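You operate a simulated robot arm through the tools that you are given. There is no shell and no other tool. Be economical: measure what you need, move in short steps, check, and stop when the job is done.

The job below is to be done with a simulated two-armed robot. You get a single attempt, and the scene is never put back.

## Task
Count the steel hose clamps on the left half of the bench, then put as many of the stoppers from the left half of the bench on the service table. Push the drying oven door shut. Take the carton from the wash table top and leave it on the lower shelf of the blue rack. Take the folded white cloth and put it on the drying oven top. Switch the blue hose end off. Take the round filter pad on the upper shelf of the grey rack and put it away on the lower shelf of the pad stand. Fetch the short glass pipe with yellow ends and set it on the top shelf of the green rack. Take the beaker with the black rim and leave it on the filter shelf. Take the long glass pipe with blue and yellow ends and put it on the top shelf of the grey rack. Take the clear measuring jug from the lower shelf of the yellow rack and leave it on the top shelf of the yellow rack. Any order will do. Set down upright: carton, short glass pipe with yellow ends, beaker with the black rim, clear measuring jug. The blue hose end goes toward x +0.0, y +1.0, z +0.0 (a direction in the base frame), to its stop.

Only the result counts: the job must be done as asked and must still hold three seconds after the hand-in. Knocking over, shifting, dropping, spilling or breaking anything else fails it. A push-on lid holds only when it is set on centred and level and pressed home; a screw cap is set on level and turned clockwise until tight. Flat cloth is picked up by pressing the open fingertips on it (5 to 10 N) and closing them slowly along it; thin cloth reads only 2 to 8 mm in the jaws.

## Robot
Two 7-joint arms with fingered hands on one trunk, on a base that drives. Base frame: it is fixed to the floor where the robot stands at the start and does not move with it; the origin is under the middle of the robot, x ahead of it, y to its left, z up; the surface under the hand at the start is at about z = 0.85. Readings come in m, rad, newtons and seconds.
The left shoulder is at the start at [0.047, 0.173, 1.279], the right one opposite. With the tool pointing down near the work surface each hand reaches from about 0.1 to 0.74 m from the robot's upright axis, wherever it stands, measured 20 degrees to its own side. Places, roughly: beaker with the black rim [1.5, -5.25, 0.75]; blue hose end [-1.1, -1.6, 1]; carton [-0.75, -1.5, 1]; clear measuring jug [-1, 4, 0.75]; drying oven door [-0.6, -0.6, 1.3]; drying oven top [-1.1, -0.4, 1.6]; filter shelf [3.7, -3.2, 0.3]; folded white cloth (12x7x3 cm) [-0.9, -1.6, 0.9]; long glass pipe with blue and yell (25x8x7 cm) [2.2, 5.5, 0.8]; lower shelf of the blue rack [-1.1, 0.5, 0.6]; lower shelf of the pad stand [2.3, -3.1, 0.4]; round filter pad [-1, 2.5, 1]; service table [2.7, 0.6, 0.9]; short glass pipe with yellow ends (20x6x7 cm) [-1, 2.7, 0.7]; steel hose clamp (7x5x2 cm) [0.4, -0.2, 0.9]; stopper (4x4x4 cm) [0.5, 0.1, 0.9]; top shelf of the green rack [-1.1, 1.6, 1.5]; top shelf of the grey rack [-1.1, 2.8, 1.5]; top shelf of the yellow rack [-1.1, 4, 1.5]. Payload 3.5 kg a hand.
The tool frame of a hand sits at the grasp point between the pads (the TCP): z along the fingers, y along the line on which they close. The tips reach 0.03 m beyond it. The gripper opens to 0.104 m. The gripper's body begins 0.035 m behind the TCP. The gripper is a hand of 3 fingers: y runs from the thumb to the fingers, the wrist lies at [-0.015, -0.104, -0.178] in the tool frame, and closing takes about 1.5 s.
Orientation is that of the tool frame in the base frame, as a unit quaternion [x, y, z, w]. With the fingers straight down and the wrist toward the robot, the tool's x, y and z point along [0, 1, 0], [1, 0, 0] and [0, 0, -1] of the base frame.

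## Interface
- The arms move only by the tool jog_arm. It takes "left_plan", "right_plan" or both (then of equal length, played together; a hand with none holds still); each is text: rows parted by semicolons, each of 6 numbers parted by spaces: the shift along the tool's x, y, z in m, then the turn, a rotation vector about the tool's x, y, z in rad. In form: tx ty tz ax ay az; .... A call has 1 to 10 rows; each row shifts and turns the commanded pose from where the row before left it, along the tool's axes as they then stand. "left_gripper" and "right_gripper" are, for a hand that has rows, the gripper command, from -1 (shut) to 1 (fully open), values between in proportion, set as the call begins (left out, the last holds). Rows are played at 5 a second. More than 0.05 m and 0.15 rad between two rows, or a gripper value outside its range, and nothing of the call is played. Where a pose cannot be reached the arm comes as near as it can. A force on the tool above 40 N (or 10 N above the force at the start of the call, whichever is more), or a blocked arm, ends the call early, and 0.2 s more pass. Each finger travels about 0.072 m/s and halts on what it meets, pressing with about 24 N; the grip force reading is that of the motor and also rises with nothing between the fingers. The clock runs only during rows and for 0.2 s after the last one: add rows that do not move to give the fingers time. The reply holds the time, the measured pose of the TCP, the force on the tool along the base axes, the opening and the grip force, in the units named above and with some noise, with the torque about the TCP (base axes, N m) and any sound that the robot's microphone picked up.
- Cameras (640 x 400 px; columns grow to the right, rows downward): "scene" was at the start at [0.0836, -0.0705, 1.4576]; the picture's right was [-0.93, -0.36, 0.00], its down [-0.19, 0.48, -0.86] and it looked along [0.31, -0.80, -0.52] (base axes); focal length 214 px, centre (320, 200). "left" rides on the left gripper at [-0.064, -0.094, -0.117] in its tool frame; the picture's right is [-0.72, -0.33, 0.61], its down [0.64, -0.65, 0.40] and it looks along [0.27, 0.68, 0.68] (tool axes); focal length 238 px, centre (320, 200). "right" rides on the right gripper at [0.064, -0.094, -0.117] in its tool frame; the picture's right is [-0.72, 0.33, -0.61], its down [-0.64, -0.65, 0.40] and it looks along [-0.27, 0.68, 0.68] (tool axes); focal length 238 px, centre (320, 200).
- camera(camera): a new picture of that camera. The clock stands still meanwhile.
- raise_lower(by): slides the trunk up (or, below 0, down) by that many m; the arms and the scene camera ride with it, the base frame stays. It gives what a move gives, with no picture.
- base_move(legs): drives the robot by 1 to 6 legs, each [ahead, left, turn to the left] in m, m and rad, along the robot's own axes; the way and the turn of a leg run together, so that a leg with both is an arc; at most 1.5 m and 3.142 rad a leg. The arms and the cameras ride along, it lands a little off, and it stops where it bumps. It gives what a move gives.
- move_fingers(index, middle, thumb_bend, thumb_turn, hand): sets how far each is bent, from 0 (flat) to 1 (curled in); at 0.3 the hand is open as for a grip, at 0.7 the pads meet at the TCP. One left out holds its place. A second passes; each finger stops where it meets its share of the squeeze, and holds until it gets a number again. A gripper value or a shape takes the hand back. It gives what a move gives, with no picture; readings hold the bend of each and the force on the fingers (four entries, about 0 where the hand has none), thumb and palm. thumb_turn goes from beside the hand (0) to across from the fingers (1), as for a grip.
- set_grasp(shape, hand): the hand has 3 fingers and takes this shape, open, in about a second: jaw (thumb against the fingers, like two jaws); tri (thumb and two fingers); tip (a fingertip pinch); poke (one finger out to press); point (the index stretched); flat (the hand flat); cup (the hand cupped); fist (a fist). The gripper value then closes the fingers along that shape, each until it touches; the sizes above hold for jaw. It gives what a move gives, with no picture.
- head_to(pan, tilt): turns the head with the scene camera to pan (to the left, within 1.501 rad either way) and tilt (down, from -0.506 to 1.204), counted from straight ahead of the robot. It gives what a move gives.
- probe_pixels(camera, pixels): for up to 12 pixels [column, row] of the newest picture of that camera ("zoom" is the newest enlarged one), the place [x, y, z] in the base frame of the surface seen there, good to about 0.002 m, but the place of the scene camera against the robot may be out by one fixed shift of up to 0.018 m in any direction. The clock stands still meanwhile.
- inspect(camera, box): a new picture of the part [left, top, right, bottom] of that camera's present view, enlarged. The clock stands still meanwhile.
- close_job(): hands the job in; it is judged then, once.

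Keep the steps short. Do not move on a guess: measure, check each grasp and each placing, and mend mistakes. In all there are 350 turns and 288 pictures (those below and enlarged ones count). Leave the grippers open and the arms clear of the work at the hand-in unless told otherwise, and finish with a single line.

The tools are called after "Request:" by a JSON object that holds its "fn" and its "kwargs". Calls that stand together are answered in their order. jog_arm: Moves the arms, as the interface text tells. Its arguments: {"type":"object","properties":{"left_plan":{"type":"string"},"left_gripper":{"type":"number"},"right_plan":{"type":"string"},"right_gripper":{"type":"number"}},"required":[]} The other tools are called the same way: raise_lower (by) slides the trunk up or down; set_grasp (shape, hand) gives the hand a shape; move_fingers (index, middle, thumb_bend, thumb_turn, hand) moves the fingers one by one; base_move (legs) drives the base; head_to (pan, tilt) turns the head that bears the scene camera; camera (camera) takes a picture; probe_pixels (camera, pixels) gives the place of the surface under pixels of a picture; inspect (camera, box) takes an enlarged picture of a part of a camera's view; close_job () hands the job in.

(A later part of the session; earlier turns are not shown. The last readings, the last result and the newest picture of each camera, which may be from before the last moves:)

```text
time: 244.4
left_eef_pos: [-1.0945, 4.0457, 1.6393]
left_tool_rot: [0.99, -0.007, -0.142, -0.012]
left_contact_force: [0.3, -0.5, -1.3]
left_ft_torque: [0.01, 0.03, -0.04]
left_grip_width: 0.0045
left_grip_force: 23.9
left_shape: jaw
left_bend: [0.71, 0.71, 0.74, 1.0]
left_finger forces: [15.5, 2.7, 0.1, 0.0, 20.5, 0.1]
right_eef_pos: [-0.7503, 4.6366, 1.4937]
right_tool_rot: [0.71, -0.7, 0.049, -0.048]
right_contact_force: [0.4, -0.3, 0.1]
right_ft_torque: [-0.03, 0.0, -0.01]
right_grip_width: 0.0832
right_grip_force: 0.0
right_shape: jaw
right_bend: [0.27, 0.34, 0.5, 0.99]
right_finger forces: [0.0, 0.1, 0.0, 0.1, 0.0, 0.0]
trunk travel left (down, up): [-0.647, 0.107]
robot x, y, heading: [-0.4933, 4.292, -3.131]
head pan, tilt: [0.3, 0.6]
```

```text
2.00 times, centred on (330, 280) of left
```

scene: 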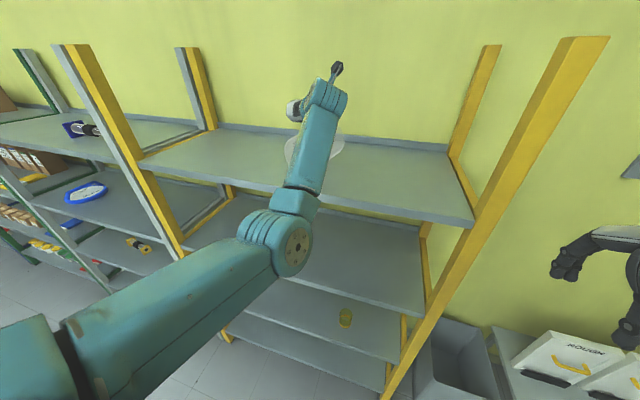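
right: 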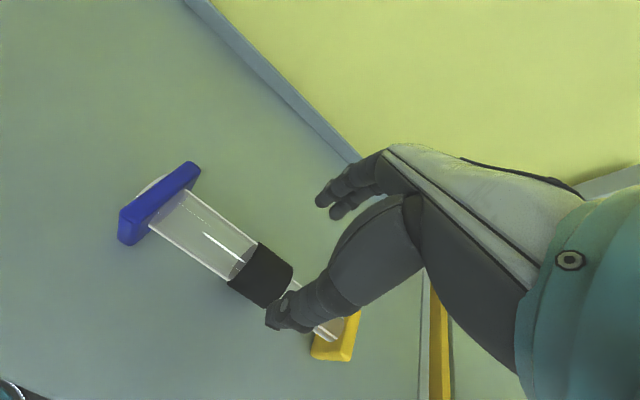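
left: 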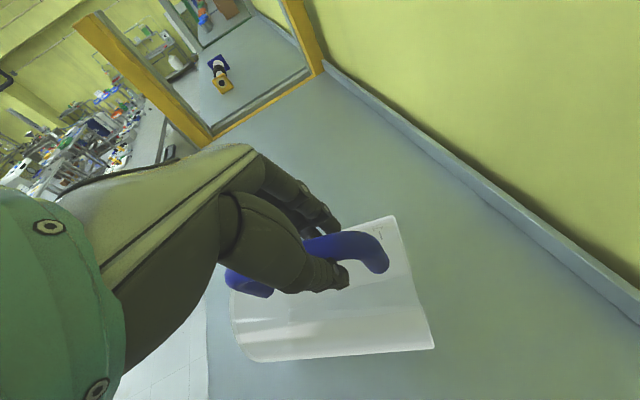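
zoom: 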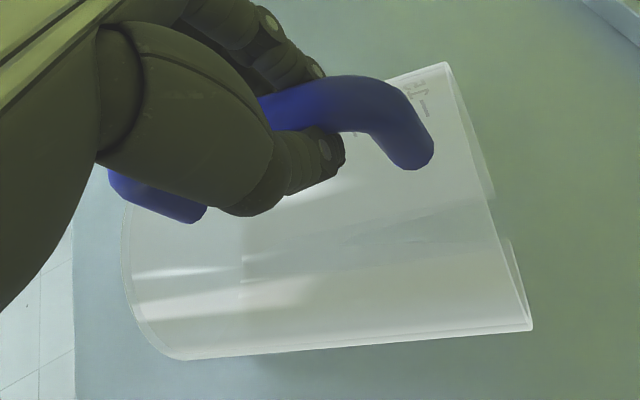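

Request:
{"fn": "raise_lower", "kwargs": {"by": 0.1}}

Request:
{"fn": "camera", "kwargs": {"camera": "left"}}

```text
time: 245.7
left_eef_pos: [-1.0916, 4.0451, 1.7392]
left_tool_rot: [0.99, -0.008, -0.142, -0.012]
left_contact_force: [-0.2, 0.0, -2.1]
left_ft_torque: [-0.02, 0.04, 0.02]
left_grip_width: 0.0045
left_grip_force: 24.3
left_shape: jaw
left_bend: [0.71, 0.71, 0.74, 1.0]
left_finger forces: [15.3, 3.1, 0.0, 0.0, 19.9, 0.0]
right_eef_pos: [-0.7511, 4.6385, 1.5939]
right_tool_rot: [0.71, -0.701, 0.05, -0.048]
right_contact_force: [-0.1, 0.2, -1.0]
right_ft_torque: [-0.02, 0.04, 0.0]
right_grip_width: 0.0829
right_grip_force: 0.0
right_shape: jaw
right_bend: [0.27, 0.34, 0.5, 0.99]
right_finger forces: [0.1, 0.1, 0.0, 0.0, 0.0, 0.0]
trunk travel left (down, up): [-0.747, 0.007]
robot x, y, heading: [-0.4915, 4.2951, -3.131]
head pan, tilt: [0.3, 0.6]
```

```text
174 pictures are left
```

left: 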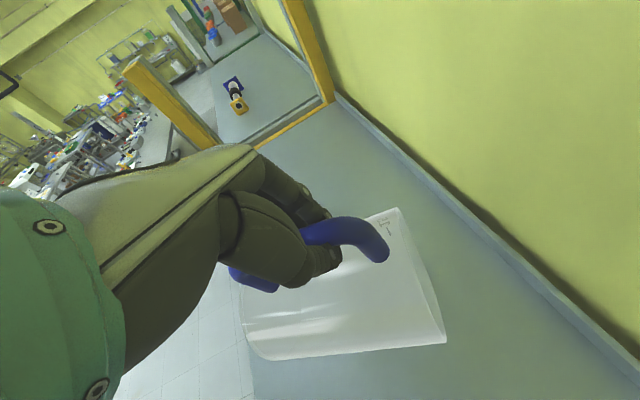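

Firm grip and lifted. I back the base slightly and rotate the hand up so the jug turns upright.

Request:
{"fn": "base_move", "kwargs": {"legs": [[-0.1, 0, 0]]}}

Request:
{"fn": "jog_arm", "kwargs": {"left_plan": "0 0 0 0 -0.12 0; 0 0 0 0 -0.12 0; 0 0 0 0 -0.12 0; 0 0 0 0 -0.12 0; 0 0 0 0 -0.12 0; 0 0 0 0 -0.12 0; 0 0 0 0 -0.12 0; 0 0 0 0 0 0"}}

Request:
{"fn": "camera", "kwargs": {"camera": "left"}}

```text
time: 246.9
left_eef_pos: [-0.9971, 4.0451, 1.738]
left_tool_rot: [0.99, -0.007, -0.141, -0.011]
left_contact_force: [-0.1, 0.3, -2.3]
left_ft_torque: [0.0, 0.08, 0.0]
left_grip_width: 0.0045
left_grip_force: 24.3
left_shape: jaw
left_bend: [0.71, 0.71, 0.74, 1.0]
left_finger forces: [15.4, 3.0, 0.0, 0.0, 19.8, 0.0]
right_eef_pos: [-0.6555, 4.6387, 1.5935]
right_tool_rot: [0.711, -0.7, 0.051, -0.048]
right_contact_force: [-1.2, -0.4, 0.8]
right_ft_torque: [-0.04, -0.02, 0.01]
right_grip_width: 0.0832
right_grip_force: 0.1
right_shape: jaw
right_bend: [0.27, 0.34, 0.5, 0.99]
right_finger forces: [0.0, 0.0, 0.0, 0.0, 0.0, 0.0]
trunk travel left (down, up): [-0.747, 0.007]
robot x, y, heading: [-0.3925, 4.2903, -3.132]
head pan, tilt: [0.3, 0.6]
```

```text
time: 248.7
left_eef_pos: [-1.1109, 4.0697, 1.7938]
left_tool_rot: [0.846, -0.001, -0.533, -0.013]
left_contact_force: [1.4, -0.4, -0.8]
left_ft_torque: [0.04, -0.1, 0.01]
left_grip_width: 0.0048
left_grip_force: 24.3
left_shape: jaw
left_bend: [0.71, 0.71, 0.75, 1.0]
left_finger forces: [17.0, 0.6, 0.0, 0.0, 18.7, 0.0]
left hand out of reach, approached as far as the arm can: row 1, 2, 3, 4, 5, 6, 7
right_eef_pos: [-0.6552, 4.6387, 1.5951]
right_tool_rot: [0.711, -0.7, 0.05, -0.048]
right_contact_force: [0.4, 0.2, 0.9]
right_ft_torque: [-0.03, -0.01, -0.01]
right_grip_width: 0.0834
right_grip_force: 0.2
right_shape: jaw
right_bend: [0.27, 0.34, 0.5, 0.99]
right_finger forces: [0.1, 0.0, 0.0, 0.1, 0.1, 0.0]
trunk travel left (down, up): [-0.747, 0.007]
robot x, y, heading: [-0.3925, 4.2905, -3.133]
head pan, tilt: [0.3, 0.6]
```

```text
173 pictures are left
```

left: 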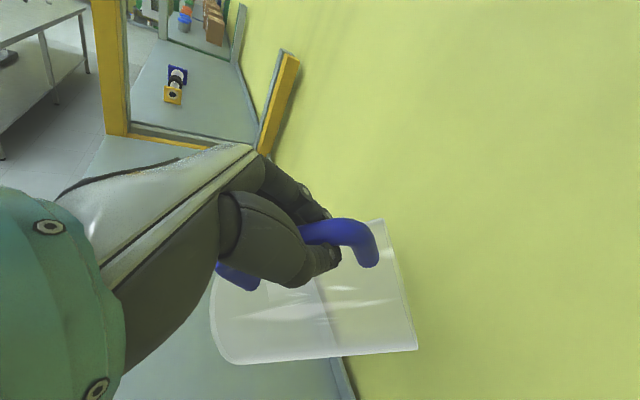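

Request:
{"fn": "base_move", "kwargs": {"legs": [[-0.12, 0, 0]]}}

Request:
{"fn": "jog_arm", "kwargs": {"left_plan": "0 0 0 0 -0.12 0; 0 0 0 0 -0.12 0; 0 0 0 0 -0.12 0; 0 0 0 0 -0.12 0; 0 0 0 0 -0.12 0; 0 0 0 0 0 0"}}

Request:
{"fn": "camera", "kwargs": {"camera": "left"}}

Request:
{"fn": "probe_pixels", "kwargs": {"camera": "left", "pixels": [[335, 230], [350, 232], [225, 275], [240, 280], [370, 255]]}}

```text
time: 249.9
left_eef_pos: [-0.995, 4.0702, 1.7917]
left_tool_rot: [0.847, -0.001, -0.531, -0.013]
left_contact_force: [-0.3, 0.4, -2.4]
left_ft_torque: [0.06, -0.07, 0.0]
left_grip_width: 0.0051
left_grip_force: 23.9
left_shape: jaw
left_bend: [0.71, 0.71, 0.75, 1.0]
left_finger forces: [16.0, 0.3, 0.0, 0.1, 18.4, 0.1]
right_eef_pos: [-0.5382, 4.639, 1.5939]
right_tool_rot: [0.711, -0.7, 0.05, -0.047]
right_contact_force: [-0.2, -0.6, -0.2]
right_ft_torque: [0.01, -0.01, 0.0]
right_grip_width: 0.083
right_grip_force: 0.1
right_shape: jaw
right_bend: [0.27, 0.34, 0.5, 0.99]
right_finger forces: [0.0, 0.0, 0.1, 0.1, 0.0, 0.0]
trunk travel left (down, up): [-0.747, 0.007]
robot x, y, heading: [-0.2799, 4.2963, -3.13]
head pan, tilt: [0.3, 0.6]
```

```text
time: 251.3
left_eef_pos: [-1.0258, 4.0827, 1.8045]
left_tool_rot: [-0.665, 0.001, 0.746, 0.017]
left_contact_force: [1.5, -0.1, -1.5]
left_ft_torque: [-0.01, -0.04, -0.02]
left_grip_width: 0.0044
left_grip_force: 23.8
left_shape: jaw
left_bend: [0.71, 0.71, 0.76, 1.0]
left_finger forces: [1.0, 0.0, 0.0, 0.1, 1.2, 0.2]
left hand out of reach, approached as far as the arm can: row 1, 2, 3, 4, 5
right_eef_pos: [-0.5344, 4.6396, 1.5936]
right_tool_rot: [0.71, -0.701, 0.05, -0.047]
right_contact_force: [0.9, 0.2, -0.2]
right_ft_torque: [-0.01, 0.01, 0.02]
right_grip_width: 0.0832
right_grip_force: 0.0
right_shape: jaw
right_bend: [0.27, 0.34, 0.5, 0.99]
right_finger forces: [0.0, 0.0, 0.0, 0.0, 0.0, 0.1]
trunk travel left (down, up): [-0.747, 0.007]
robot x, y, heading: [-0.2752, 4.2961, -3.136]
head pan, tilt: [0.3, 0.6]
```

```text
172 pictures are left
```

left: 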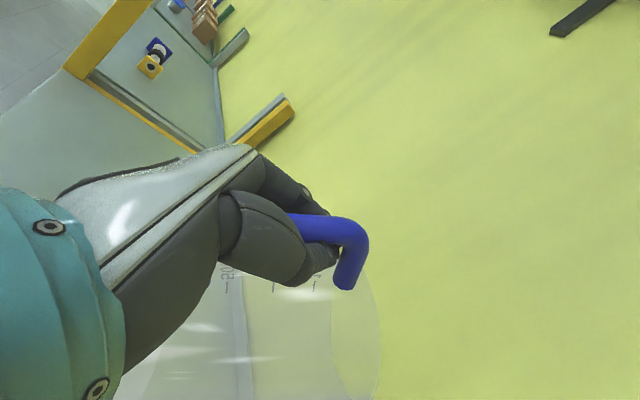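

```text
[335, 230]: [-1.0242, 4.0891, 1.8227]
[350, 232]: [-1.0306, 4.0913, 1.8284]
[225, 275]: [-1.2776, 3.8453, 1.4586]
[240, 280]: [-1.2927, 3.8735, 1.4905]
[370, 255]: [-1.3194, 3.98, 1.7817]
```

Request:
{"fn": "raise_lower", "kwargs": {"by": -0.11}}

Request:
{"fn": "camera", "kwargs": {"camera": "left"}}

Request:
{"fn": "inspect", "kwargs": {"camera": "scene", "box": [220, 0, 440, 220]}}

```text
time: 252.7
left_eef_pos: [-1.0266, 4.0832, 1.6938]
left_tool_rot: [-0.652, -0.003, 0.758, 0.014]
left_contact_force: [-0.2, -0.9, -1.1]
left_ft_torque: [-0.04, -0.07, 0.03]
left_grip_width: 0.0042
left_grip_force: 23.7
left_shape: jaw
left_bend: [0.71, 0.71, 0.76, 1.0]
left_finger forces: [0.9, 0.0, 0.0, 0.0, 1.2, 0.4]
right_eef_pos: [-0.5358, 4.6391, 1.4848]
right_tool_rot: [0.711, -0.7, 0.05, -0.047]
right_contact_force: [0.1, 0.3, 0.6]
right_ft_torque: [-0.02, 0.03, 0.02]
right_grip_width: 0.0832
right_grip_force: 0.0
right_shape: jaw
right_bend: [0.27, 0.34, 0.5, 0.99]
right_finger forces: [0.1, 0.0, 0.0, 0.1, 0.0, 0.0]
trunk travel left (down, up): [-0.637, 0.117]
robot x, y, heading: [-0.2786, 4.2986, -3.133]
head pan, tilt: [0.3, 0.6]
```

```text
171 pictures are left
```

left: 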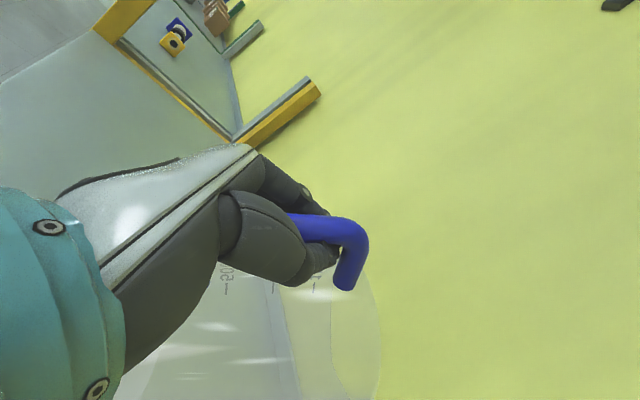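

```text
1.82 times, centred on (330, 110) of scene
```

zoom: 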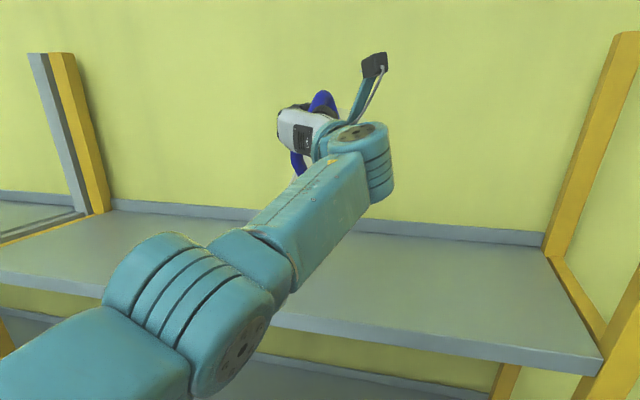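

Request:
{"fn": "raise_lower", "kwargs": {"by": -0.015}}

```text
time: 253.4
left_eef_pos: [-1.0271, 4.0828, 1.6803]
left_tool_rot: [-0.651, -0.002, 0.759, 0.014]
left_contact_force: [0.1, -0.8, -3.0]
left_ft_torque: [-0.01, -0.07, 0.0]
left_grip_width: 0.0041
left_grip_force: 23.9
left_shape: jaw
left_bend: [0.71, 0.71, 0.76, 1.0]
left_finger forces: [0.8, 0.0, 0.1, 0.0, 1.1, 0.3]
right_eef_pos: [-0.5364, 4.6391, 1.4698]
right_tool_rot: [0.711, -0.7, 0.05, -0.047]
right_contact_force: [0.1, 0.2, 0.4]
right_ft_torque: [0.01, 0.01, -0.02]
right_grip_width: 0.0829
right_grip_force: 0.1
right_shape: jaw
right_bend: [0.27, 0.34, 0.5, 0.99]
right_finger forces: [0.0, 0.0, 0.0, 0.0, 0.0, 0.0]
trunk travel left (down, up): [-0.622, 0.132]
robot x, y, heading: [-0.2784, 4.2968, -3.133]
head pan, tilt: [0.3, 0.6]
```

Request:
{"fn": "jog_arm", "kwargs": {"right_plan": "0 0 0 0 0 -0.14; 0 0 0 0 0 -0.14; 0 0 0 0 0 -0.14; 0 0 0 0 0 -0.14; 0 0 0 0 0 -0.14; 0 0 0 0 0 -0.14; 0 0 0 0 0 0"}}

Request:
{"fn": "camera", "kwargs": {"camera": "right"}}

```text
time: 255.0
left_eef_pos: [-1.0256, 4.0829, 1.679]
left_tool_rot: [-0.652, -0.003, 0.758, 0.013]
left_contact_force: [-0.5, -0.5, -2.8]
left_ft_torque: [0.01, -0.08, 0.01]
left_grip_width: 0.0043
left_grip_force: 24.2
left_shape: jaw
left_bend: [0.71, 0.71, 0.76, 1.0]
left_finger forces: [0.9, 0.1, 0.1, 0.1, 1.2, 0.4]
right_eef_pos: [-0.5357, 4.6395, 1.4686]
right_tool_rot: [0.934, -0.349, 0.065, -0.023]
right_contact_force: [0.2, -0.6, -0.4]
right_ft_torque: [0.0, -0.05, 0.02]
right_grip_width: 0.083
right_grip_force: 0.2
right_shape: jaw
right_bend: [0.27, 0.34, 0.5, 0.99]
right_finger forces: [0.0, 0.0, 0.0, 0.0, 0.1, 0.0]
trunk travel left (down, up): [-0.622, 0.132]
robot x, y, heading: [-0.2796, 4.2988, -3.134]
head pan, tilt: [0.3, 0.6]
```

```text
169 pictures are left
```

right: 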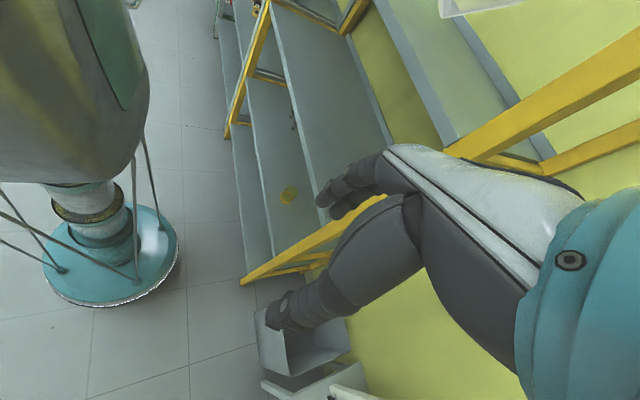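

Request:
{"fn": "jog_arm", "kwargs": {"right_plan": "0 0 0 -0.14 0 0; 0 0 0 -0.14 0 0; 0 0 0 -0.14 0 0; 0 0 0 -0.14 0 0; 0 0 -0.03 0 0 0; 0 0 0 0 0 0"}}

Request:
{"fn": "camera", "kwargs": {"camera": "right"}}

```text
time: 256.4
left_eef_pos: [-1.0266, 4.0826, 1.6791]
left_tool_rot: [-0.651, -0.004, 0.759, 0.013]
left_contact_force: [-0.5, -0.6, -1.2]
left_ft_torque: [-0.01, -0.05, -0.03]
left_grip_width: 0.0043
left_grip_force: 24.1
left_shape: jaw
left_bend: [0.71, 0.71, 0.76, 1.0]
left_finger forces: [1.0, 0.0, 0.0, 0.0, 1.3, 0.4]
right_eef_pos: [-0.5291, 4.6509, 1.4975]
right_tool_rot: [0.904, -0.354, -0.035, 0.238]
right_contact_force: [0.0, -0.8, -0.1]
right_ft_torque: [-0.02, -0.01, -0.01]
right_grip_width: 0.0829
right_grip_force: 0.0
right_shape: jaw
right_bend: [0.27, 0.34, 0.5, 0.99]
right_finger forces: [0.0, 0.0, 0.0, 0.0, 0.0, 0.0]
trunk travel left (down, up): [-0.622, 0.132]
robot x, y, heading: [-0.2772, 4.2932, -3.131]
head pan, tilt: [0.3, 0.6]
```

```text
168 pictures are left
```

right: 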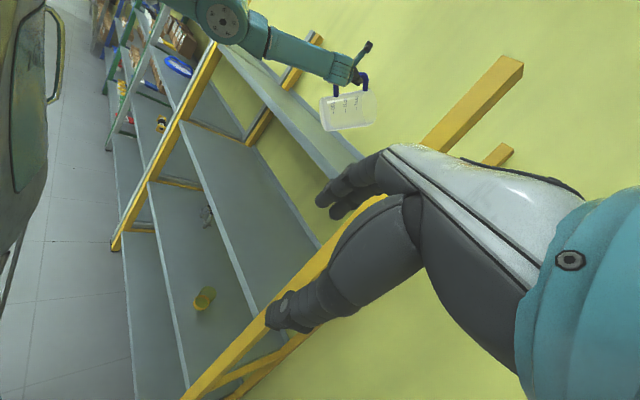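

Request:
{"fn": "inspect", "kwargs": {"camera": "right", "box": [270, 20, 430, 180]}}

```text
2.50 times, centred on (350, 100) of right
```

zoom: 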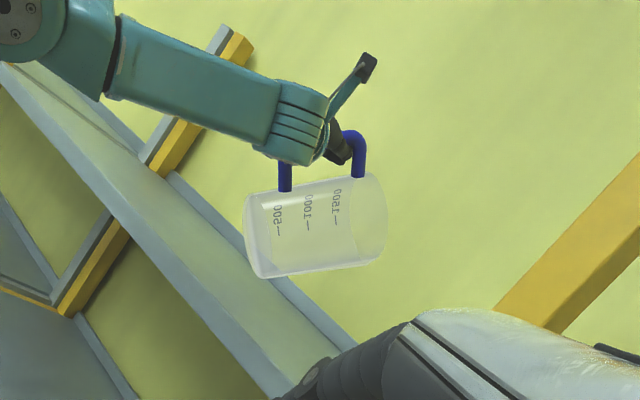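

Request:
{"fn": "raise_lower", "kwargs": {"by": -0.02}}

Request:
{"fn": "inspect", "kwargs": {"camera": "right", "box": [270, 20, 430, 180]}}

```text
time: 257.0
left_eef_pos: [-1.0262, 4.0823, 1.6592]
left_tool_rot: [-0.652, -0.003, 0.758, 0.013]
left_contact_force: [-1.1, 0.0, -1.9]
left_ft_torque: [-0.02, -0.06, -0.03]
left_grip_width: 0.0043
left_grip_force: 24.4
left_shape: jaw
left_bend: [0.71, 0.71, 0.76, 1.0]
left_finger forces: [0.9, 0.1, 0.0, 0.0, 1.3, 0.5]
right_eef_pos: [-0.5293, 4.6516, 1.4758]
right_tool_rot: [0.904, -0.354, -0.034, 0.236]
right_contact_force: [0.3, 0.7, 0.4]
right_ft_torque: [0.02, 0.03, -0.02]
right_grip_width: 0.0826
right_grip_force: 0.0
right_shape: jaw
right_bend: [0.27, 0.34, 0.5, 0.99]
right_finger forces: [0.0, 0.0, 0.0, 0.0, 0.0, 0.1]
trunk travel left (down, up): [-0.602, 0.152]
robot x, y, heading: [-0.2785, 4.2938, -3.134]
head pan, tilt: [0.3, 0.6]
```

```text
2.50 times, centred on (350, 100) of right
```

zoom: 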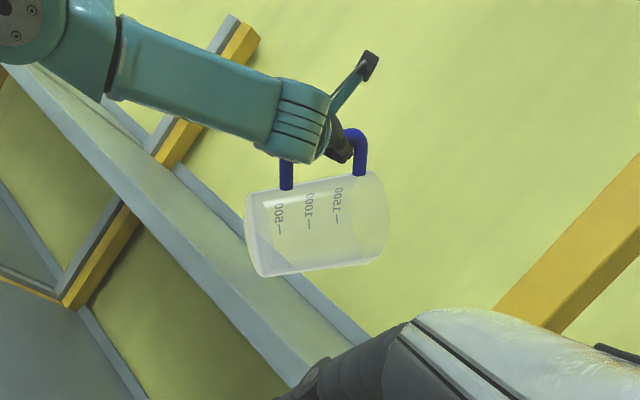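

Request:
{"fn": "raise_lower", "kwargs": {"by": -0.012}}

Request:
{"fn": "inspect", "kwargs": {"camera": "right", "box": [270, 20, 430, 180]}}

```text
time: 257.6
left_eef_pos: [-1.0266, 4.0826, 1.6477]
left_tool_rot: [-0.651, -0.004, 0.759, 0.014]
left_contact_force: [1.3, 0.4, 1.5]
left_ft_torque: [-0.04, -0.07, 0.0]
left_grip_width: 0.0042
left_grip_force: 23.6
left_shape: jaw
left_bend: [0.71, 0.71, 0.76, 1.0]
left_finger forces: [0.0, 0.0, 0.0, 0.0, 0.0, 1.6]
right_eef_pos: [-0.5283, 4.6518, 1.4627]
right_tool_rot: [0.904, -0.354, -0.035, 0.237]
right_contact_force: [-0.5, -1.8, -0.2]
right_ft_torque: [-0.05, -0.02, -0.02]
right_grip_width: 0.0831
right_grip_force: 0.0
right_shape: jaw
right_bend: [0.27, 0.34, 0.5, 0.99]
right_finger forces: [0.0, 0.1, 0.0, 0.1, 0.0, 0.0]
trunk travel left (down, up): [-0.59, 0.164]
robot x, y, heading: [-0.2744, 4.2999, -3.135]
head pan, tilt: [0.3, 0.6]
```

```text
2.50 times, centred on (350, 100) of right
```

zoom: 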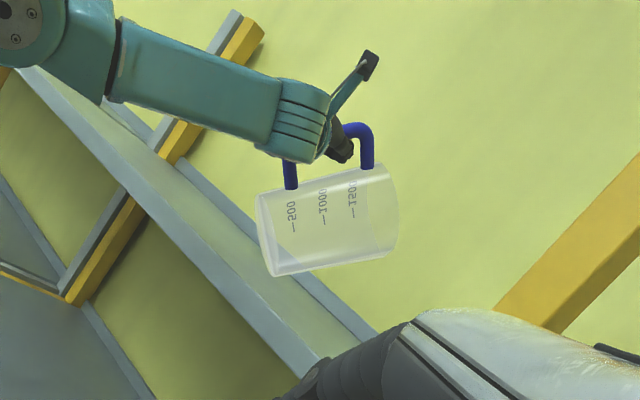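

Request:
{"fn": "jog_arm", "kwargs": {"left_plan": "-0.002 0 -0.015 0 0 0; -0.002 0 -0.015 0 0 0; 0 0 0 0 0 0"}}

Request:
{"fn": "inspect", "kwargs": {"camera": "right", "box": [270, 20, 430, 180]}}

```text
time: 258.4
left_eef_pos: [-0.997, 4.0815, 1.6446]
left_tool_rot: [-0.651, -0.004, 0.759, 0.013]
left_contact_force: [-0.8, 0.6, -2.0]
left_ft_torque: [-0.06, 0.01, 0.01]
left_grip_width: 0.004
left_grip_force: 24.1
left_shape: jaw
left_bend: [0.71, 0.71, 0.76, 1.0]
left_finger forces: [0.1, 0.0, 0.1, 0.0, 0.8, 0.0]
right_eef_pos: [-0.5296, 4.652, 1.4632]
right_tool_rot: [0.904, -0.354, -0.035, 0.238]
right_contact_force: [0.9, -0.2, -0.9]
right_ft_torque: [-0.02, 0.0, -0.01]
right_grip_width: 0.0831
right_grip_force: 0.0
right_shape: jaw
right_bend: [0.27, 0.34, 0.5, 0.99]
right_finger forces: [0.0, 0.1, 0.0, 0.0, 0.0, 0.1]
trunk travel left (down, up): [-0.59, 0.164]
robot x, y, heading: [-0.2737, 4.295, -3.134]
head pan, tilt: [0.3, 0.6]
```

```text
2.50 times, centred on (350, 100) of right
```

zoom: 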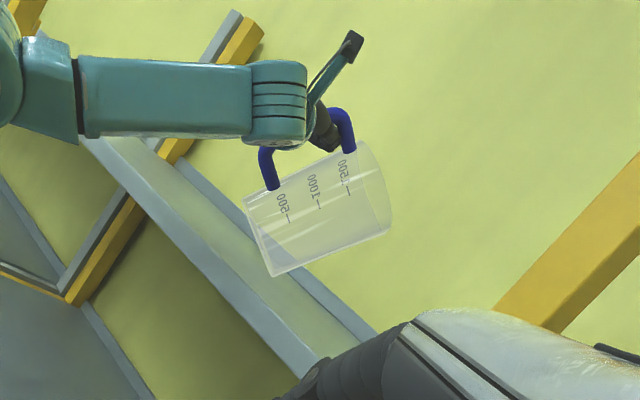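

Request:
{"fn": "jog_arm", "kwargs": {"left_plan": "0.002 0 -0.0256 0 0 0; 0.002 0 -0.0256 0 0 0; 0 0 0 0 0 0"}}

Request:
{"fn": "inspect", "kwargs": {"camera": "right", "box": [270, 20, 430, 180]}}

```text
time: 259.2
left_eef_pos: [-0.9457, 4.0814, 1.6356]
left_tool_rot: [-0.651, -0.004, 0.759, 0.013]
left_contact_force: [0.5, -0.8, -1.7]
left_ft_torque: [-0.04, 0.01, 0.01]
left_grip_width: 0.0042
left_grip_force: 23.6
left_shape: jaw
left_bend: [0.71, 0.71, 0.76, 1.0]
left_finger forces: [0.0, 0.1, 0.0, 0.1, 0.7, 0.0]
right_eef_pos: [-0.53, 4.6516, 1.4639]
right_tool_rot: [0.904, -0.353, -0.034, 0.237]
right_contact_force: [-1.2, 0.8, -0.8]
right_ft_torque: [0.02, 0.0, 0.0]
right_grip_width: 0.0832
right_grip_force: 0.0
right_shape: jaw
right_bend: [0.27, 0.34, 0.5, 0.99]
right_finger forces: [0.0, 0.1, 0.0, 0.0, 0.0, 0.1]
trunk travel left (down, up): [-0.59, 0.164]
robot x, y, heading: [-0.2803, 4.2936, -3.135]
head pan, tilt: [0.3, 0.6]
```

```text
2.50 times, centred on (350, 100) of right
```

zoom: 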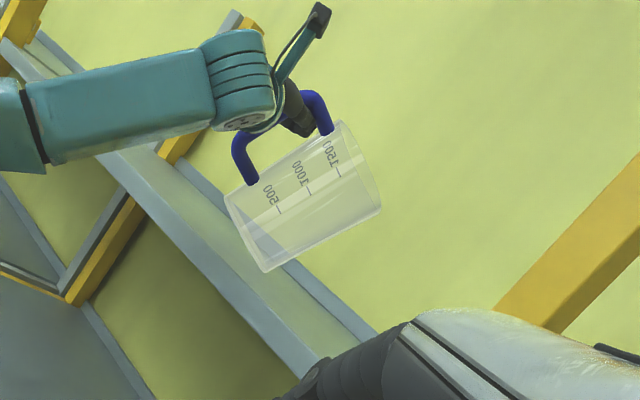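

Request:
{"fn": "jog_arm", "kwargs": {"left_plan": "0.0081 0 -0.0265 0 0 0; 0.0081 0 -0.0265 0 0 0; 0 0 0 0 0 0"}}

Request:
{"fn": "inspect", "kwargs": {"camera": "right", "box": [250, 20, 410, 180]}}

```text
time: 260.0
left_eef_pos: [-0.8967, 4.0822, 1.6127]
left_tool_rot: [-0.652, -0.002, 0.758, 0.013]
left_contact_force: [0.0, -0.4, -0.1]
left_ft_torque: [0.01, -0.01, 0.02]
left_grip_width: 0.004
left_grip_force: 23.9
left_shape: jaw
left_bend: [0.71, 0.71, 0.76, 1.0]
left_finger forces: [0.1, 0.0, 0.0, 0.0, 0.5, 0.0]
right_eef_pos: [-0.5288, 4.6508, 1.4642]
right_tool_rot: [0.904, -0.354, -0.034, 0.236]
right_contact_force: [0.0, -0.5, -0.3]
right_ft_torque: [0.0, -0.03, -0.01]
right_grip_width: 0.083
right_grip_force: 0.0
right_shape: jaw
right_bend: [0.27, 0.34, 0.5, 0.99]
right_finger forces: [0.0, 0.1, 0.0, 0.1, 0.0, 0.0]
trunk travel left (down, up): [-0.59, 0.164]
robot x, y, heading: [-0.2723, 4.2934, -3.131]
head pan, tilt: [0.3, 0.6]
```

```text
2.50 times, centred on (330, 100) of right
```

zoom: 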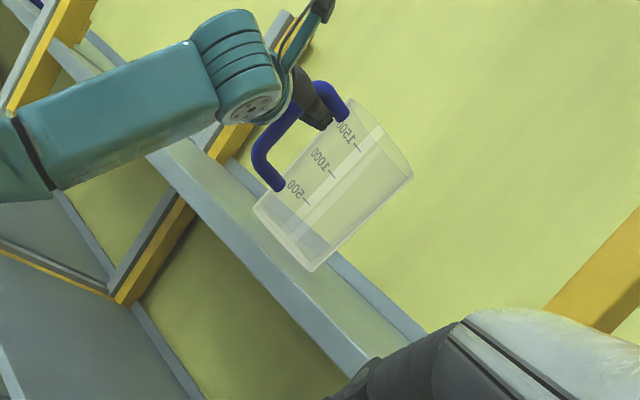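

Request:
{"fn": "jog_arm", "kwargs": {"left_plan": "0.0075 0 -0.007 0 0 0; 0 0 0 0 0 0"}}

Request:
{"fn": "move_fingers", "kwargs": {"hand": "left", "index": 0.45, "middle": 0.45, "thumb_bend": 0.45}}

Request:
{"fn": "inspect", "kwargs": {"camera": "right", "box": [250, 20, 410, 180]}}

```text
time: 260.6
left_eef_pos: [-0.8912, 4.0811, 1.604]
left_tool_rot: [-0.651, -0.003, 0.759, 0.013]
left_contact_force: [0.2, -0.1, -0.3]
left_ft_torque: [-0.02, -0.02, 0.03]
left_grip_width: 0.0042
left_grip_force: 23.9
left_shape: jaw
left_bend: [0.71, 0.71, 0.76, 1.0]
left_finger forces: [0.1, 0.1, 0.0, 0.0, 0.5, 0.0]
right_eef_pos: [-0.5283, 4.651, 1.4638]
right_tool_rot: [0.904, -0.355, -0.035, 0.237]
right_contact_force: [0.6, 0.0, -0.2]
right_ft_torque: [0.02, -0.03, 0.01]
right_grip_width: 0.0831
right_grip_force: 0.0
right_shape: jaw
right_bend: [0.27, 0.34, 0.5, 0.99]
right_finger forces: [0.0, 0.0, 0.1, 0.0, 0.1, 0.0]
trunk travel left (down, up): [-0.59, 0.164]
robot x, y, heading: [-0.2735, 4.2959, -3.132]
head pan, tilt: [0.3, 0.6]
```

```text
time: 261.6
left_eef_pos: [-0.8905, 4.0819, 1.603]
left_tool_rot: [-0.651, -0.003, 0.759, 0.012]
left_contact_force: [0.9, -0.5, -0.4]
left_ft_torque: [0.04, -0.05, 0.02]
left_grip_width: 0.064
left_grip_force: 0.1
left_shape: fingers
left_bend: [0.45, 0.45, 0.45, 1.0]
left_finger forces: [0.2, 0.0, 0.1, 0.0, 0.0, 0.1]
right_eef_pos: [-0.5292, 4.6516, 1.4634]
right_tool_rot: [0.904, -0.354, -0.034, 0.237]
right_contact_force: [-1.0, 0.0, 0.0]
right_ft_torque: [0.0, 0.0, 0.0]
right_grip_width: 0.0832
right_grip_force: 0.0
right_shape: jaw
right_bend: [0.27, 0.34, 0.5, 0.99]
right_finger forces: [0.0, 0.0, 0.0, 0.0, 0.0, 0.1]
trunk travel left (down, up): [-0.59, 0.164]
robot x, y, heading: [-0.2768, 4.2976, -3.13]
head pan, tilt: [0.3, 0.6]
```

```text
2.50 times, centred on (330, 100) of right
```

zoom: 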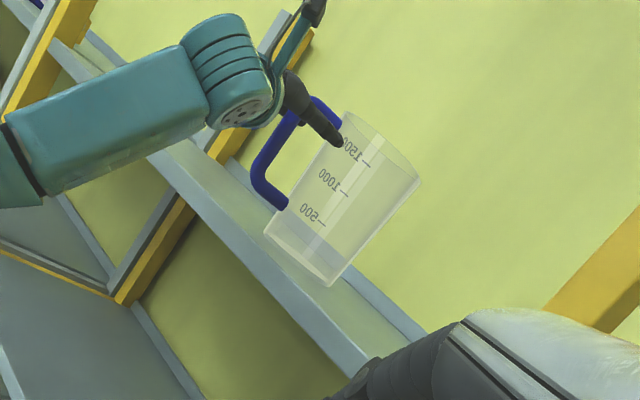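

Jug stands upright on the top shelf. I withdraw the hand straight back.

Request:
{"fn": "jog_arm", "kwargs": {"left_plan": "-0.0023 0 -0.0148 0 0 0; -0.0023 0 -0.0148 0 0 0; -0.0023 0 -0.0148 0 0 0; 0 0 0 0 0 0"}}

Request:
{"fn": "inspect", "kwargs": {"camera": "right", "box": [250, 20, 410, 180]}}

```text
time: 262.6
left_eef_pos: [-0.8458, 4.081, 1.6037]
left_tool_rot: [-0.652, -0.002, 0.758, 0.012]
left_contact_force: [0.2, -0.5, 0.6]
left_ft_torque: [0.04, -0.01, 0.02]
left_grip_width: 0.0642
left_grip_force: 0.0
left_shape: fingers
left_bend: [0.45, 0.45, 0.45, 1.0]
left_finger forces: [0.0, 0.1, 0.0, 0.1, 0.1, 0.0]
right_eef_pos: [-0.5291, 4.6521, 1.4643]
right_tool_rot: [0.904, -0.354, -0.035, 0.237]
right_contact_force: [0.2, -0.5, 0.6]
right_ft_torque: [0.02, 0.0, 0.0]
right_grip_width: 0.0831
right_grip_force: 0.1
right_shape: jaw
right_bend: [0.27, 0.34, 0.5, 0.99]
right_finger forces: [0.0, 0.0, 0.1, 0.0, 0.0, 0.0]
trunk travel left (down, up): [-0.59, 0.164]
robot x, y, heading: [-0.2739, 4.294, -3.131]
head pan, tilt: [0.3, 0.6]
```

```text
2.50 times, centred on (330, 100) of right
```

zoom: 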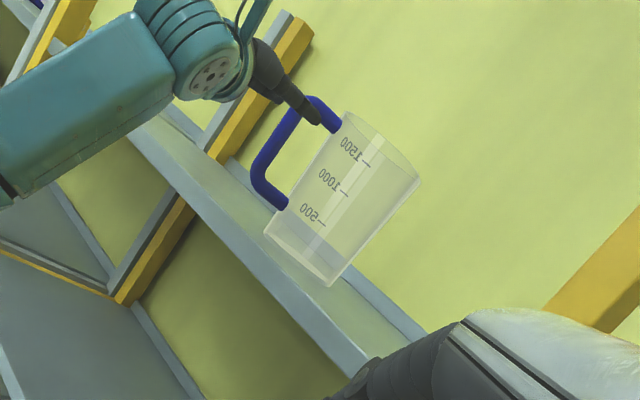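

Clear and jug untouched. I back the base away and return both hands to the open, finger-down posture.

Request:
{"fn": "base_move", "kwargs": {"legs": [[-0.3, 0, 0]]}}

Request:
{"fn": "camera", "kwargs": {"camera": "scene"}}

Request:
{"fn": "jog_arm", "kwargs": {"right_plan": "0 0 0 0.14 0 0; 0 0 0 0.14 0 0; 0 0 0 0.14 0 0; 0 0 0 0.14 0 0; 0 0 0 0 0 0.14; 0 0 0 0 0 0.14; 0 0 0 0 0 0.14; 0 0 0 0 0 0.14; 0 0 0 0 0 0.14; 0 0 0 0 0 0.14", "right_gripper": 1}}

```text
time: 264.7
left_eef_pos: [-0.5457, 4.0864, 1.6031]
left_tool_rot: [-0.652, -0.001, 0.758, 0.015]
left_contact_force: [-0.8, -0.7, -0.6]
left_ft_torque: [0.01, 0.03, 0.0]
left_grip_width: 0.0642
left_grip_force: 0.1
left_shape: fingers
left_bend: [0.45, 0.45, 0.45, 1.0]
left_finger forces: [0.0, 0.0, 0.1, 0.1, 0.0, 0.0]
right_eef_pos: [-0.2257, 4.6547, 1.4633]
right_tool_rot: [0.903, -0.356, -0.034, 0.237]
right_contact_force: [-0.4, -0.3, -0.4]
right_ft_torque: [-0.03, 0.0, -0.01]
right_grip_width: 0.0831
right_grip_force: 0.1
right_shape: jaw
right_bend: [0.27, 0.34, 0.5, 0.99]
right_finger forces: [0.0, 0.0, 0.0, 0.0, 0.0, 0.1]
trunk travel left (down, up): [-0.59, 0.164]
robot x, y, heading: [0.022, 4.2963, -3.137]
head pan, tilt: [0.3, 0.6]
```

```text
159 pictures are left
```

scene: 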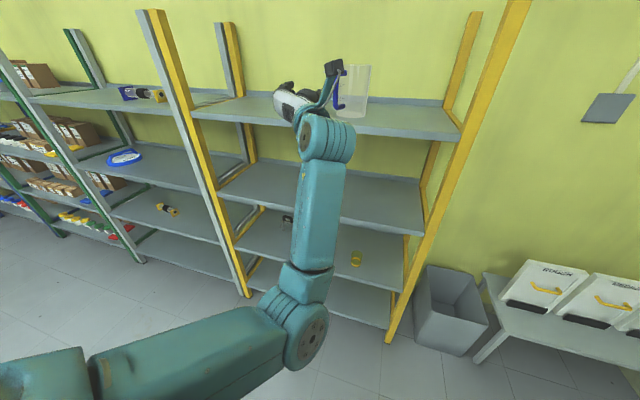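

```text
time: 266.9
left_eef_pos: [-0.5459, 4.0845, 1.6041]
left_tool_rot: [-0.651, -0.001, 0.759, 0.016]
left_contact_force: [-0.7, 0.6, 0.4]
left_ft_torque: [-0.03, -0.04, 0.01]
left_grip_width: 0.0644
left_grip_force: 0.0
left_shape: fingers
left_bend: [0.45, 0.45, 0.45, 1.0]
left_finger forces: [0.1, 0.1, 0.0, 0.0, 0.0, 0.1]
right_eef_pos: [-0.2259, 4.6547, 1.4645]
right_tool_rot: [0.708, -0.703, 0.05, -0.046]
right_contact_force: [-0.1, -0.8, -0.1]
right_ft_torque: [0.0, -0.01, 0.02]
right_grip_width: 0.1036
right_grip_force: 0.0
right_shape: jaw
right_bend: [0.3, 0.3, 0.3, 0.98]
right_finger forces: [0.0, 0.1, 0.0, 0.0, 0.1, 0.1]
trunk travel left (down, up): [-0.59, 0.164]
robot x, y, heading: [0.0249, 4.2955, -3.137]
head pan, tilt: [0.3, 0.6]
```

Request:
{"fn": "jog_arm", "kwargs": {"left_plan": "0 0 0 0.0862 0.09 0.0757; 0 0 0 0.0862 0.09 0.0757; 0 0 0 0.0862 0.09 0.0757; 0 0 0 0.0862 0.09 0.0757; 0 0 0 0.0862 0.09 0.0757; 0 0 0 0.0862 0.09 0.0757; 0 0 0 0.0862 0.09 0.0757; 0 0 0 0.0862 0.09 0.0757; 0 0 0 0.0862 0.09 0.0757; 0 0 0 0.0862 0.09 0.0757", "right_plan": "0 0 0 -0.07 0 0; 0 0 0 -0.07 0 0; 0 0.03 0 0 0 0; 0 0.03 0 0 0 0; 0 0.03 0 0 0 0; 0 0.03 0 0 0 0; 0 0.03 0 0 0 0; 0 0.03 0 0 0 0; 0 0.02 0 0 0 0; 0 0 0 0 0 0", "left_gripper": 1}}

Request:
{"fn": "jog_arm", "kwargs": {"left_plan": "0 0 0 0.0862 0.09 0.0757; 0 0 0 0.0862 0.09 0.0757; 0 0 0 0.0862 0.09 0.0757; 0 0 0 0.0862 0.09 0.0757; 0 0 0 0.0862 0.09 0.0757; 0 -0.04 0 0 0 0; 0 -0.04 0 0 0 0; 0 -0.04 0 0 0 0; 0 -0.04 0 0 0 0; 0 0 0 0 0 0"}}

Request:
{"fn": "base_move", "kwargs": {"legs": [[0, 1.47, -0.005], [0, 0.3, 0]]}}

Request:
{"fn": "raise_lower", "kwargs": {"by": -0.4}}

Request:
{"fn": "raise_lower", "kwargs": {"by": -0.14}}

Request:
{"fn": "camera", "kwargs": {"camera": "right"}}

```text
time: 269.1
left_eef_pos: [-0.544, 4.0854, 1.6035]
left_tool_rot: [0.792, -0.53, -0.302, -0.006]
left_contact_force: [0.3, 0.6, 0.4]
left_ft_torque: [0.01, -0.01, 0.02]
left_grip_width: 0.1037
left_grip_force: 0.0
left_shape: jaw
left_bend: [0.3, 0.3, 0.3, 0.98]
left_finger forces: [0.0, 0.0, 0.0, 0.0, 0.0, 0.0]
right_eef_pos: [-0.4251, 4.653, 1.4652]
right_tool_rot: [0.711, -0.704, 0.0, 0.003]
right_contact_force: [0.0, -0.2, 0.1]
right_ft_torque: [0.01, 0.02, -0.01]
right_grip_width: 0.1035
right_grip_force: 0.1
right_shape: jaw
right_bend: [0.3, 0.3, 0.3, 0.98]
right_finger forces: [0.0, 0.0, 0.0, 0.0, 0.1, 0.0]
trunk travel left (down, up): [-0.59, 0.164]
robot x, y, heading: [0.0243, 4.2945, -3.136]
head pan, tilt: [0.3, 0.6]
```

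```text
time: 271.3
left_eef_pos: [-0.4886, 4.0425, 1.6293]
left_tool_rot: [0.708, -0.706, 0.002, 0.001]
left_contact_force: [-0.1, -0.5, 0.1]
left_ft_torque: [0.0, -0.02, 0.01]
left_grip_width: 0.1036
left_grip_force: 0.1
left_shape: jaw
left_bend: [0.3, 0.3, 0.3, 0.98]
left_finger forces: [0.1, 0.0, 0.0, 0.0, 0.0, 0.0]
left hand out of reach, approached as far as the arm can: row 6, 7, 8, 9
right_eef_pos: [-0.425, 4.6528, 1.4649]
right_tool_rot: [0.71, -0.704, 0.002, 0.002]
right_contact_force: [-1.1, -0.3, 0.1]
right_ft_torque: [0.0, -0.03, 0.01]
right_grip_width: 0.1036
right_grip_force: 0.1
right_shape: jaw
right_bend: [0.3, 0.3, 0.3, 0.98]
right_finger forces: [0.0, 0.0, 0.0, 0.1, 0.0, 0.1]
trunk travel left (down, up): [-0.59, 0.164]
robot x, y, heading: [0.0242, 4.2999, -3.137]
head pan, tilt: [0.3, 0.6]
```

```text
time: 280.2
left_eef_pos: [-0.5128, 2.2918, 1.6293]
left_tool_rot: [-0.699, 0.715, -0.002, -0.001]
left_contact_force: [-0.6, -0.6, 0.4]
left_ft_torque: [0.0, 0.0, 0.02]
left_grip_width: 0.1038
left_grip_force: 0.0
left_shape: jaw
left_bend: [0.3, 0.3, 0.3, 0.98]
left_finger forces: [0.0, 0.1, 0.1, 0.0, 0.0, 0.0]
right_eef_pos: [-0.4309, 2.899, 1.4639]
right_tool_rot: [-0.701, 0.713, -0.001, -0.005]
right_contact_force: [0.5, 0.0, -0.4]
right_ft_torque: [0.02, 0.0, 0.01]
right_grip_width: 0.1036
right_grip_force: 0.0
right_shape: jaw
right_bend: [0.3, 0.3, 0.3, 0.98]
right_finger forces: [0.1, 0.0, 0.0, 0.0, 0.0, 0.0]
trunk travel left (down, up): [-0.59, 0.164]
robot x, y, heading: [0.0111, 2.5323, 3.121]
head pan, tilt: [0.3, 0.6]
```

```text
time: 284.0
left_eef_pos: [-0.6091, 2.2937, 1.1123]
left_tool_rot: [-0.695, 0.71, -0.081, 0.078]
left_contact_force: [0.3, 0.0, -0.1]
left_ft_torque: [0.0, -0.02, -0.03]
left_grip_width: 0.1036
left_grip_force: 0.0
left_shape: jaw
left_bend: [0.3, 0.3, 0.3, 0.98]
left_finger forces: [0.0, 0.0, 0.0, 0.0, 0.0, 0.0]
right_eef_pos: [-0.4313, 2.8986, 1.0635]
right_tool_rot: [-0.701, 0.713, -0.001, -0.004]
right_contact_force: [-0.5, -0.1, 0.3]
right_ft_torque: [0.01, -0.02, 0.0]
right_grip_width: 0.1037
right_grip_force: 0.0
right_shape: jaw
right_bend: [0.3, 0.3, 0.3, 0.98]
right_finger forces: [0.0, 0.0, 0.0, 0.0, 0.1, 0.1]
trunk travel left (down, up): [-0.19, 0.564]
robot x, y, heading: [0.0085, 2.5328, 3.119]
head pan, tilt: [0.3, 0.6]
```

```text
time: 285.7
left_eef_pos: [-0.6653, 2.2957, 0.8777]
left_tool_rot: [-0.685, 0.7, -0.144, 0.14]
left_contact_force: [0.5, -0.3, 0.1]
left_ft_torque: [-0.04, 0.01, 0.0]
left_grip_width: 0.1036
left_grip_force: 0.0
left_shape: jaw
left_bend: [0.3, 0.3, 0.3, 0.98]
left_finger forces: [0.1, 0.0, 0.0, 0.0, 0.1, 0.1]
right_eef_pos: [-0.432, 2.8975, 0.9257]
right_tool_rot: [-0.702, 0.713, 0.0, -0.004]
right_contact_force: [0.1, -0.4, 0.3]
right_ft_torque: [0.03, -0.02, -0.02]
right_grip_width: 0.1037
right_grip_force: 0.1
right_shape: jaw
right_bend: [0.3, 0.3, 0.3, 0.98]
right_finger forces: [0.0, 0.1, 0.0, 0.0, 0.0, 0.0]
trunk travel left (down, up): [-0.05, 0.704]
robot x, y, heading: [0.0094, 2.5322, 3.121]
head pan, tilt: [0.3, 0.6]
```

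```text
158 pictures are left
```

right: 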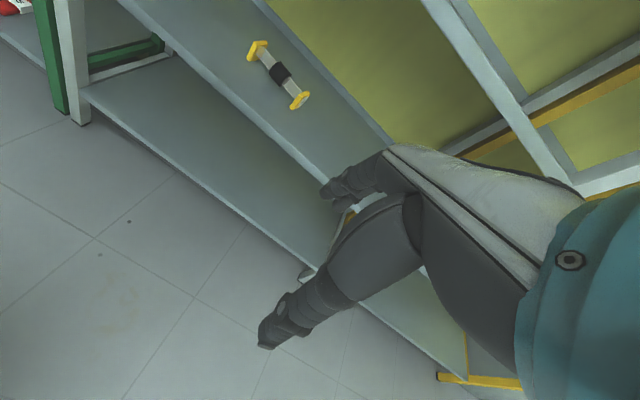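

Request:
{"fn": "probe_pixels", "kwargs": {"camera": "right", "pixels": [[280, 70], [275, 76], [286, 76], [258, 48], [300, 98], [240, 110], [275, 110]]}}

Request:
{"fn": "jog_arm", "kwargs": {"left_plan": "0 -0.02 0 -0.1 0 0; 0 -0.02 0 -0.1 0 0; 0 -0.02 0 -0.1 0 0; 0 -0.02 0 -0.1 0 0; 0 -0.03 0 0 0 0; 0 -0.03 0 0 0 0; 0 -0.03 0 0 0 0; 0 -0.03 -0.03 0 0 0; 0 -0.03 -0.03 0 0 0; 0 -0.03 -0.03 0 0 0"}}

```text
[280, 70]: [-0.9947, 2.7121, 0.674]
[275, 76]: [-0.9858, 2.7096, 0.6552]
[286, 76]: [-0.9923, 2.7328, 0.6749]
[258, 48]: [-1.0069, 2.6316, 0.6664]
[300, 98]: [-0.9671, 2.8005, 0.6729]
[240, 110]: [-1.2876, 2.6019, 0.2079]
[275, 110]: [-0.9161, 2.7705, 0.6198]
```

```text
time: 287.9
left_eef_pos: [-0.5738, 2.1821, 0.9543]
left_tool_rot: [-0.699, 0.716, -0.003, 0.0]
left_contact_force: [0.0, 0.1, 0.1]
left_ft_torque: [0.02, 0.01, -0.01]
left_grip_width: 0.1037
left_grip_force: 0.1
left_shape: jaw
left_bend: [0.3, 0.3, 0.3, 0.98]
left_finger forces: [0.0, 0.0, 0.0, 0.0, 0.1, 0.1]
left hand out of reach, approached as far as the arm can: row 1, 2, 3, 4, 5, 6, 7, 8, 9, 10
right_eef_pos: [-0.4317, 2.8988, 0.9257]
right_tool_rot: [-0.702, 0.712, -0.002, -0.004]
right_contact_force: [-0.1, -0.3, -1.2]
right_ft_torque: [-0.01, -0.01, -0.02]
right_grip_width: 0.1037
right_grip_force: 0.0
right_shape: jaw
right_bend: [0.3, 0.3, 0.3, 0.98]
right_finger forces: [0.1, 0.0, 0.0, 0.0, 0.1, 0.0]
trunk travel left (down, up): [-0.05, 0.704]
robot x, y, heading: [0.0087, 2.5331, 3.119]
head pan, tilt: [0.3, 0.6]
```

Request:
{"fn": "jog_arm", "kwargs": {"right_plan": "0 0 0.045 0 0 0; 0 0 0.045 0 0 0; 0 0 0.045 0 0 0; 0 0 0.04 0 0 0; 0 0 0 0 0 0.1; 0 0 0 0 0 0.13; 0 0 0 0 0 0.13; 0 0 0 0 0 0.14; 0 0 0 0 0 0"}}

Request:
{"fn": "base_move", "kwargs": {"legs": [[0, 0, 0.52], [0.04, -0.26, 0]]}}

Request:
{"fn": "camera", "kwargs": {"camera": "right"}}

```text
time: 289.9
left_eef_pos: [-0.5738, 2.1819, 0.9545]
left_tool_rot: [-0.699, 0.715, -0.004, 0.0]
left_contact_force: [0.1, 0.3, 0.6]
left_ft_torque: [0.01, 0.02, -0.02]
left_grip_width: 0.1036
left_grip_force: 0.0
left_shape: jaw
left_bend: [0.3, 0.3, 0.3, 0.98]
left_finger forces: [0.0, 0.1, 0.0, 0.0, 0.0, 0.0]
right_eef_pos: [-0.4597, 2.9159, 0.7508]
right_tool_rot: [-0.502, 0.865, -0.002, -0.003]
right_contact_force: [-0.1, 0.2, -0.3]
right_ft_torque: [-0.01, -0.02, 0.01]
right_grip_width: 0.1038
right_grip_force: 0.2
right_shape: jaw
right_bend: [0.3, 0.3, 0.3, 0.98]
right_finger forces: [0.0, 0.1, 0.0, 0.0, 0.0, 0.1]
right hand out of reach, approached as far as the arm can: row 2, 3, 5, 6, 7
trunk travel left (down, up): [-0.05, 0.704]
robot x, y, heading: [0.0083, 2.5327, 3.124]
head pan, tilt: [0.3, 0.6]
```

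```text
time: 293.3
left_eef_pos: [-0.4886, 2.1567, 0.9534]
left_tool_rot: [0.859, -0.513, 0.004, -0.001]
left_contact_force: [0.3, -0.6, -0.2]
left_ft_torque: [0.02, 0.0, 0.01]
left_grip_width: 0.1035
left_grip_force: 0.0
left_shape: jaw
left_bend: [0.3, 0.3, 0.3, 0.98]
left_finger forces: [0.0, 0.1, 0.0, 0.1, 0.0, 0.0]
right_eef_pos: [-0.7519, 2.8502, 0.7494]
right_tool_rot: [0.708, -0.707, 0.002, 0.002]
right_contact_force: [-0.9, -0.7, 0.2]
right_ft_torque: [0.01, -0.02, 0.01]
right_grip_width: 0.1037
right_grip_force: 0.0
right_shape: jaw
right_bend: [0.3, 0.3, 0.3, 0.98]
right_finger forces: [0.0, 0.0, 0.1, 0.1, 0.0, 0.0]
trunk travel left (down, up): [-0.05, 0.704]
robot x, y, heading: [-0.1526, 2.7475, -2.645]
head pan, tilt: [0.3, 0.6]
```

```text
157 pictures are left
```

right: 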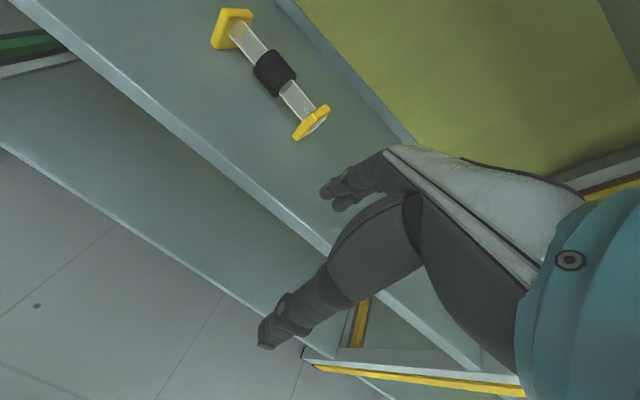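

Request:
{"fn": "jog_arm", "kwargs": {"right_plan": "0 0 0.04 0 0 0; 0 0 0 0 0 0", "right_gripper": 0.7}}

Request:
{"fn": "base_move", "kwargs": {"legs": [[0.176, -0.07, 0]]}}

Request:
{"fn": "camera", "kwargs": {"camera": "right"}}

```text
time: 293.9
left_eef_pos: [-0.4889, 2.1559, 0.9538]
left_tool_rot: [0.858, -0.513, 0.003, -0.002]
left_contact_force: [-0.2, 0.3, -0.3]
left_ft_torque: [-0.02, -0.03, 0.02]
left_grip_width: 0.1039
left_grip_force: 0.1
left_shape: jaw
left_bend: [0.3, 0.3, 0.3, 0.98]
left_finger forces: [0.1, 0.0, 0.1, 0.1, 0.0, 0.0]
right_eef_pos: [-0.7528, 2.8492, 0.7094]
right_tool_rot: [-0.706, 0.708, -0.003, -0.002]
right_contact_force: [0.0, 0.0, 0.1]
right_ft_torque: [-0.01, 0.01, -0.01]
right_grip_width: 0.0887
right_grip_force: 0.0
right_shape: jaw
right_bend: [0.27, 0.33, 0.44, 0.98]
right_finger forces: [0.0, 0.0, 0.1, 0.0, 0.0, 0.0]
trunk travel left (down, up): [-0.05, 0.704]
robot x, y, heading: [-0.1544, 2.7448, -2.648]
head pan, tilt: [0.3, 0.6]
```

```text
time: 295.4
left_eef_pos: [-0.6763, 2.1339, 0.9526]
left_tool_rot: [0.859, -0.513, 0.003, -0.003]
left_contact_force: [0.3, -0.4, 0.6]
left_ft_torque: [-0.02, 0.0, 0.0]
left_grip_width: 0.1037
left_grip_force: 0.0
left_shape: jaw
left_bend: [0.3, 0.3, 0.3, 0.98]
left_finger forces: [0.0, 0.1, 0.1, 0.0, 0.1, 0.0]
right_eef_pos: [-0.9405, 2.8263, 0.711]
right_tool_rot: [-0.707, 0.707, -0.003, -0.002]
right_contact_force: [-0.1, 0.2, 0.2]
right_ft_torque: [0.0, -0.02, -0.02]
right_grip_width: 0.0885
right_grip_force: 0.1
right_shape: jaw
right_bend: [0.27, 0.33, 0.44, 0.98]
right_finger forces: [0.1, 0.0, 0.1, 0.1, 0.0, 0.1]
trunk travel left (down, up): [-0.05, 0.704]
robot x, y, heading: [-0.3445, 2.7242, -2.641]
head pan, tilt: [0.3, 0.6]
```

```text
156 pictures are left
```

right: 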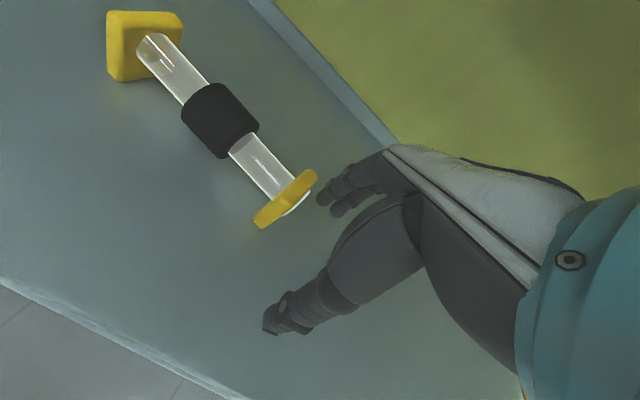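

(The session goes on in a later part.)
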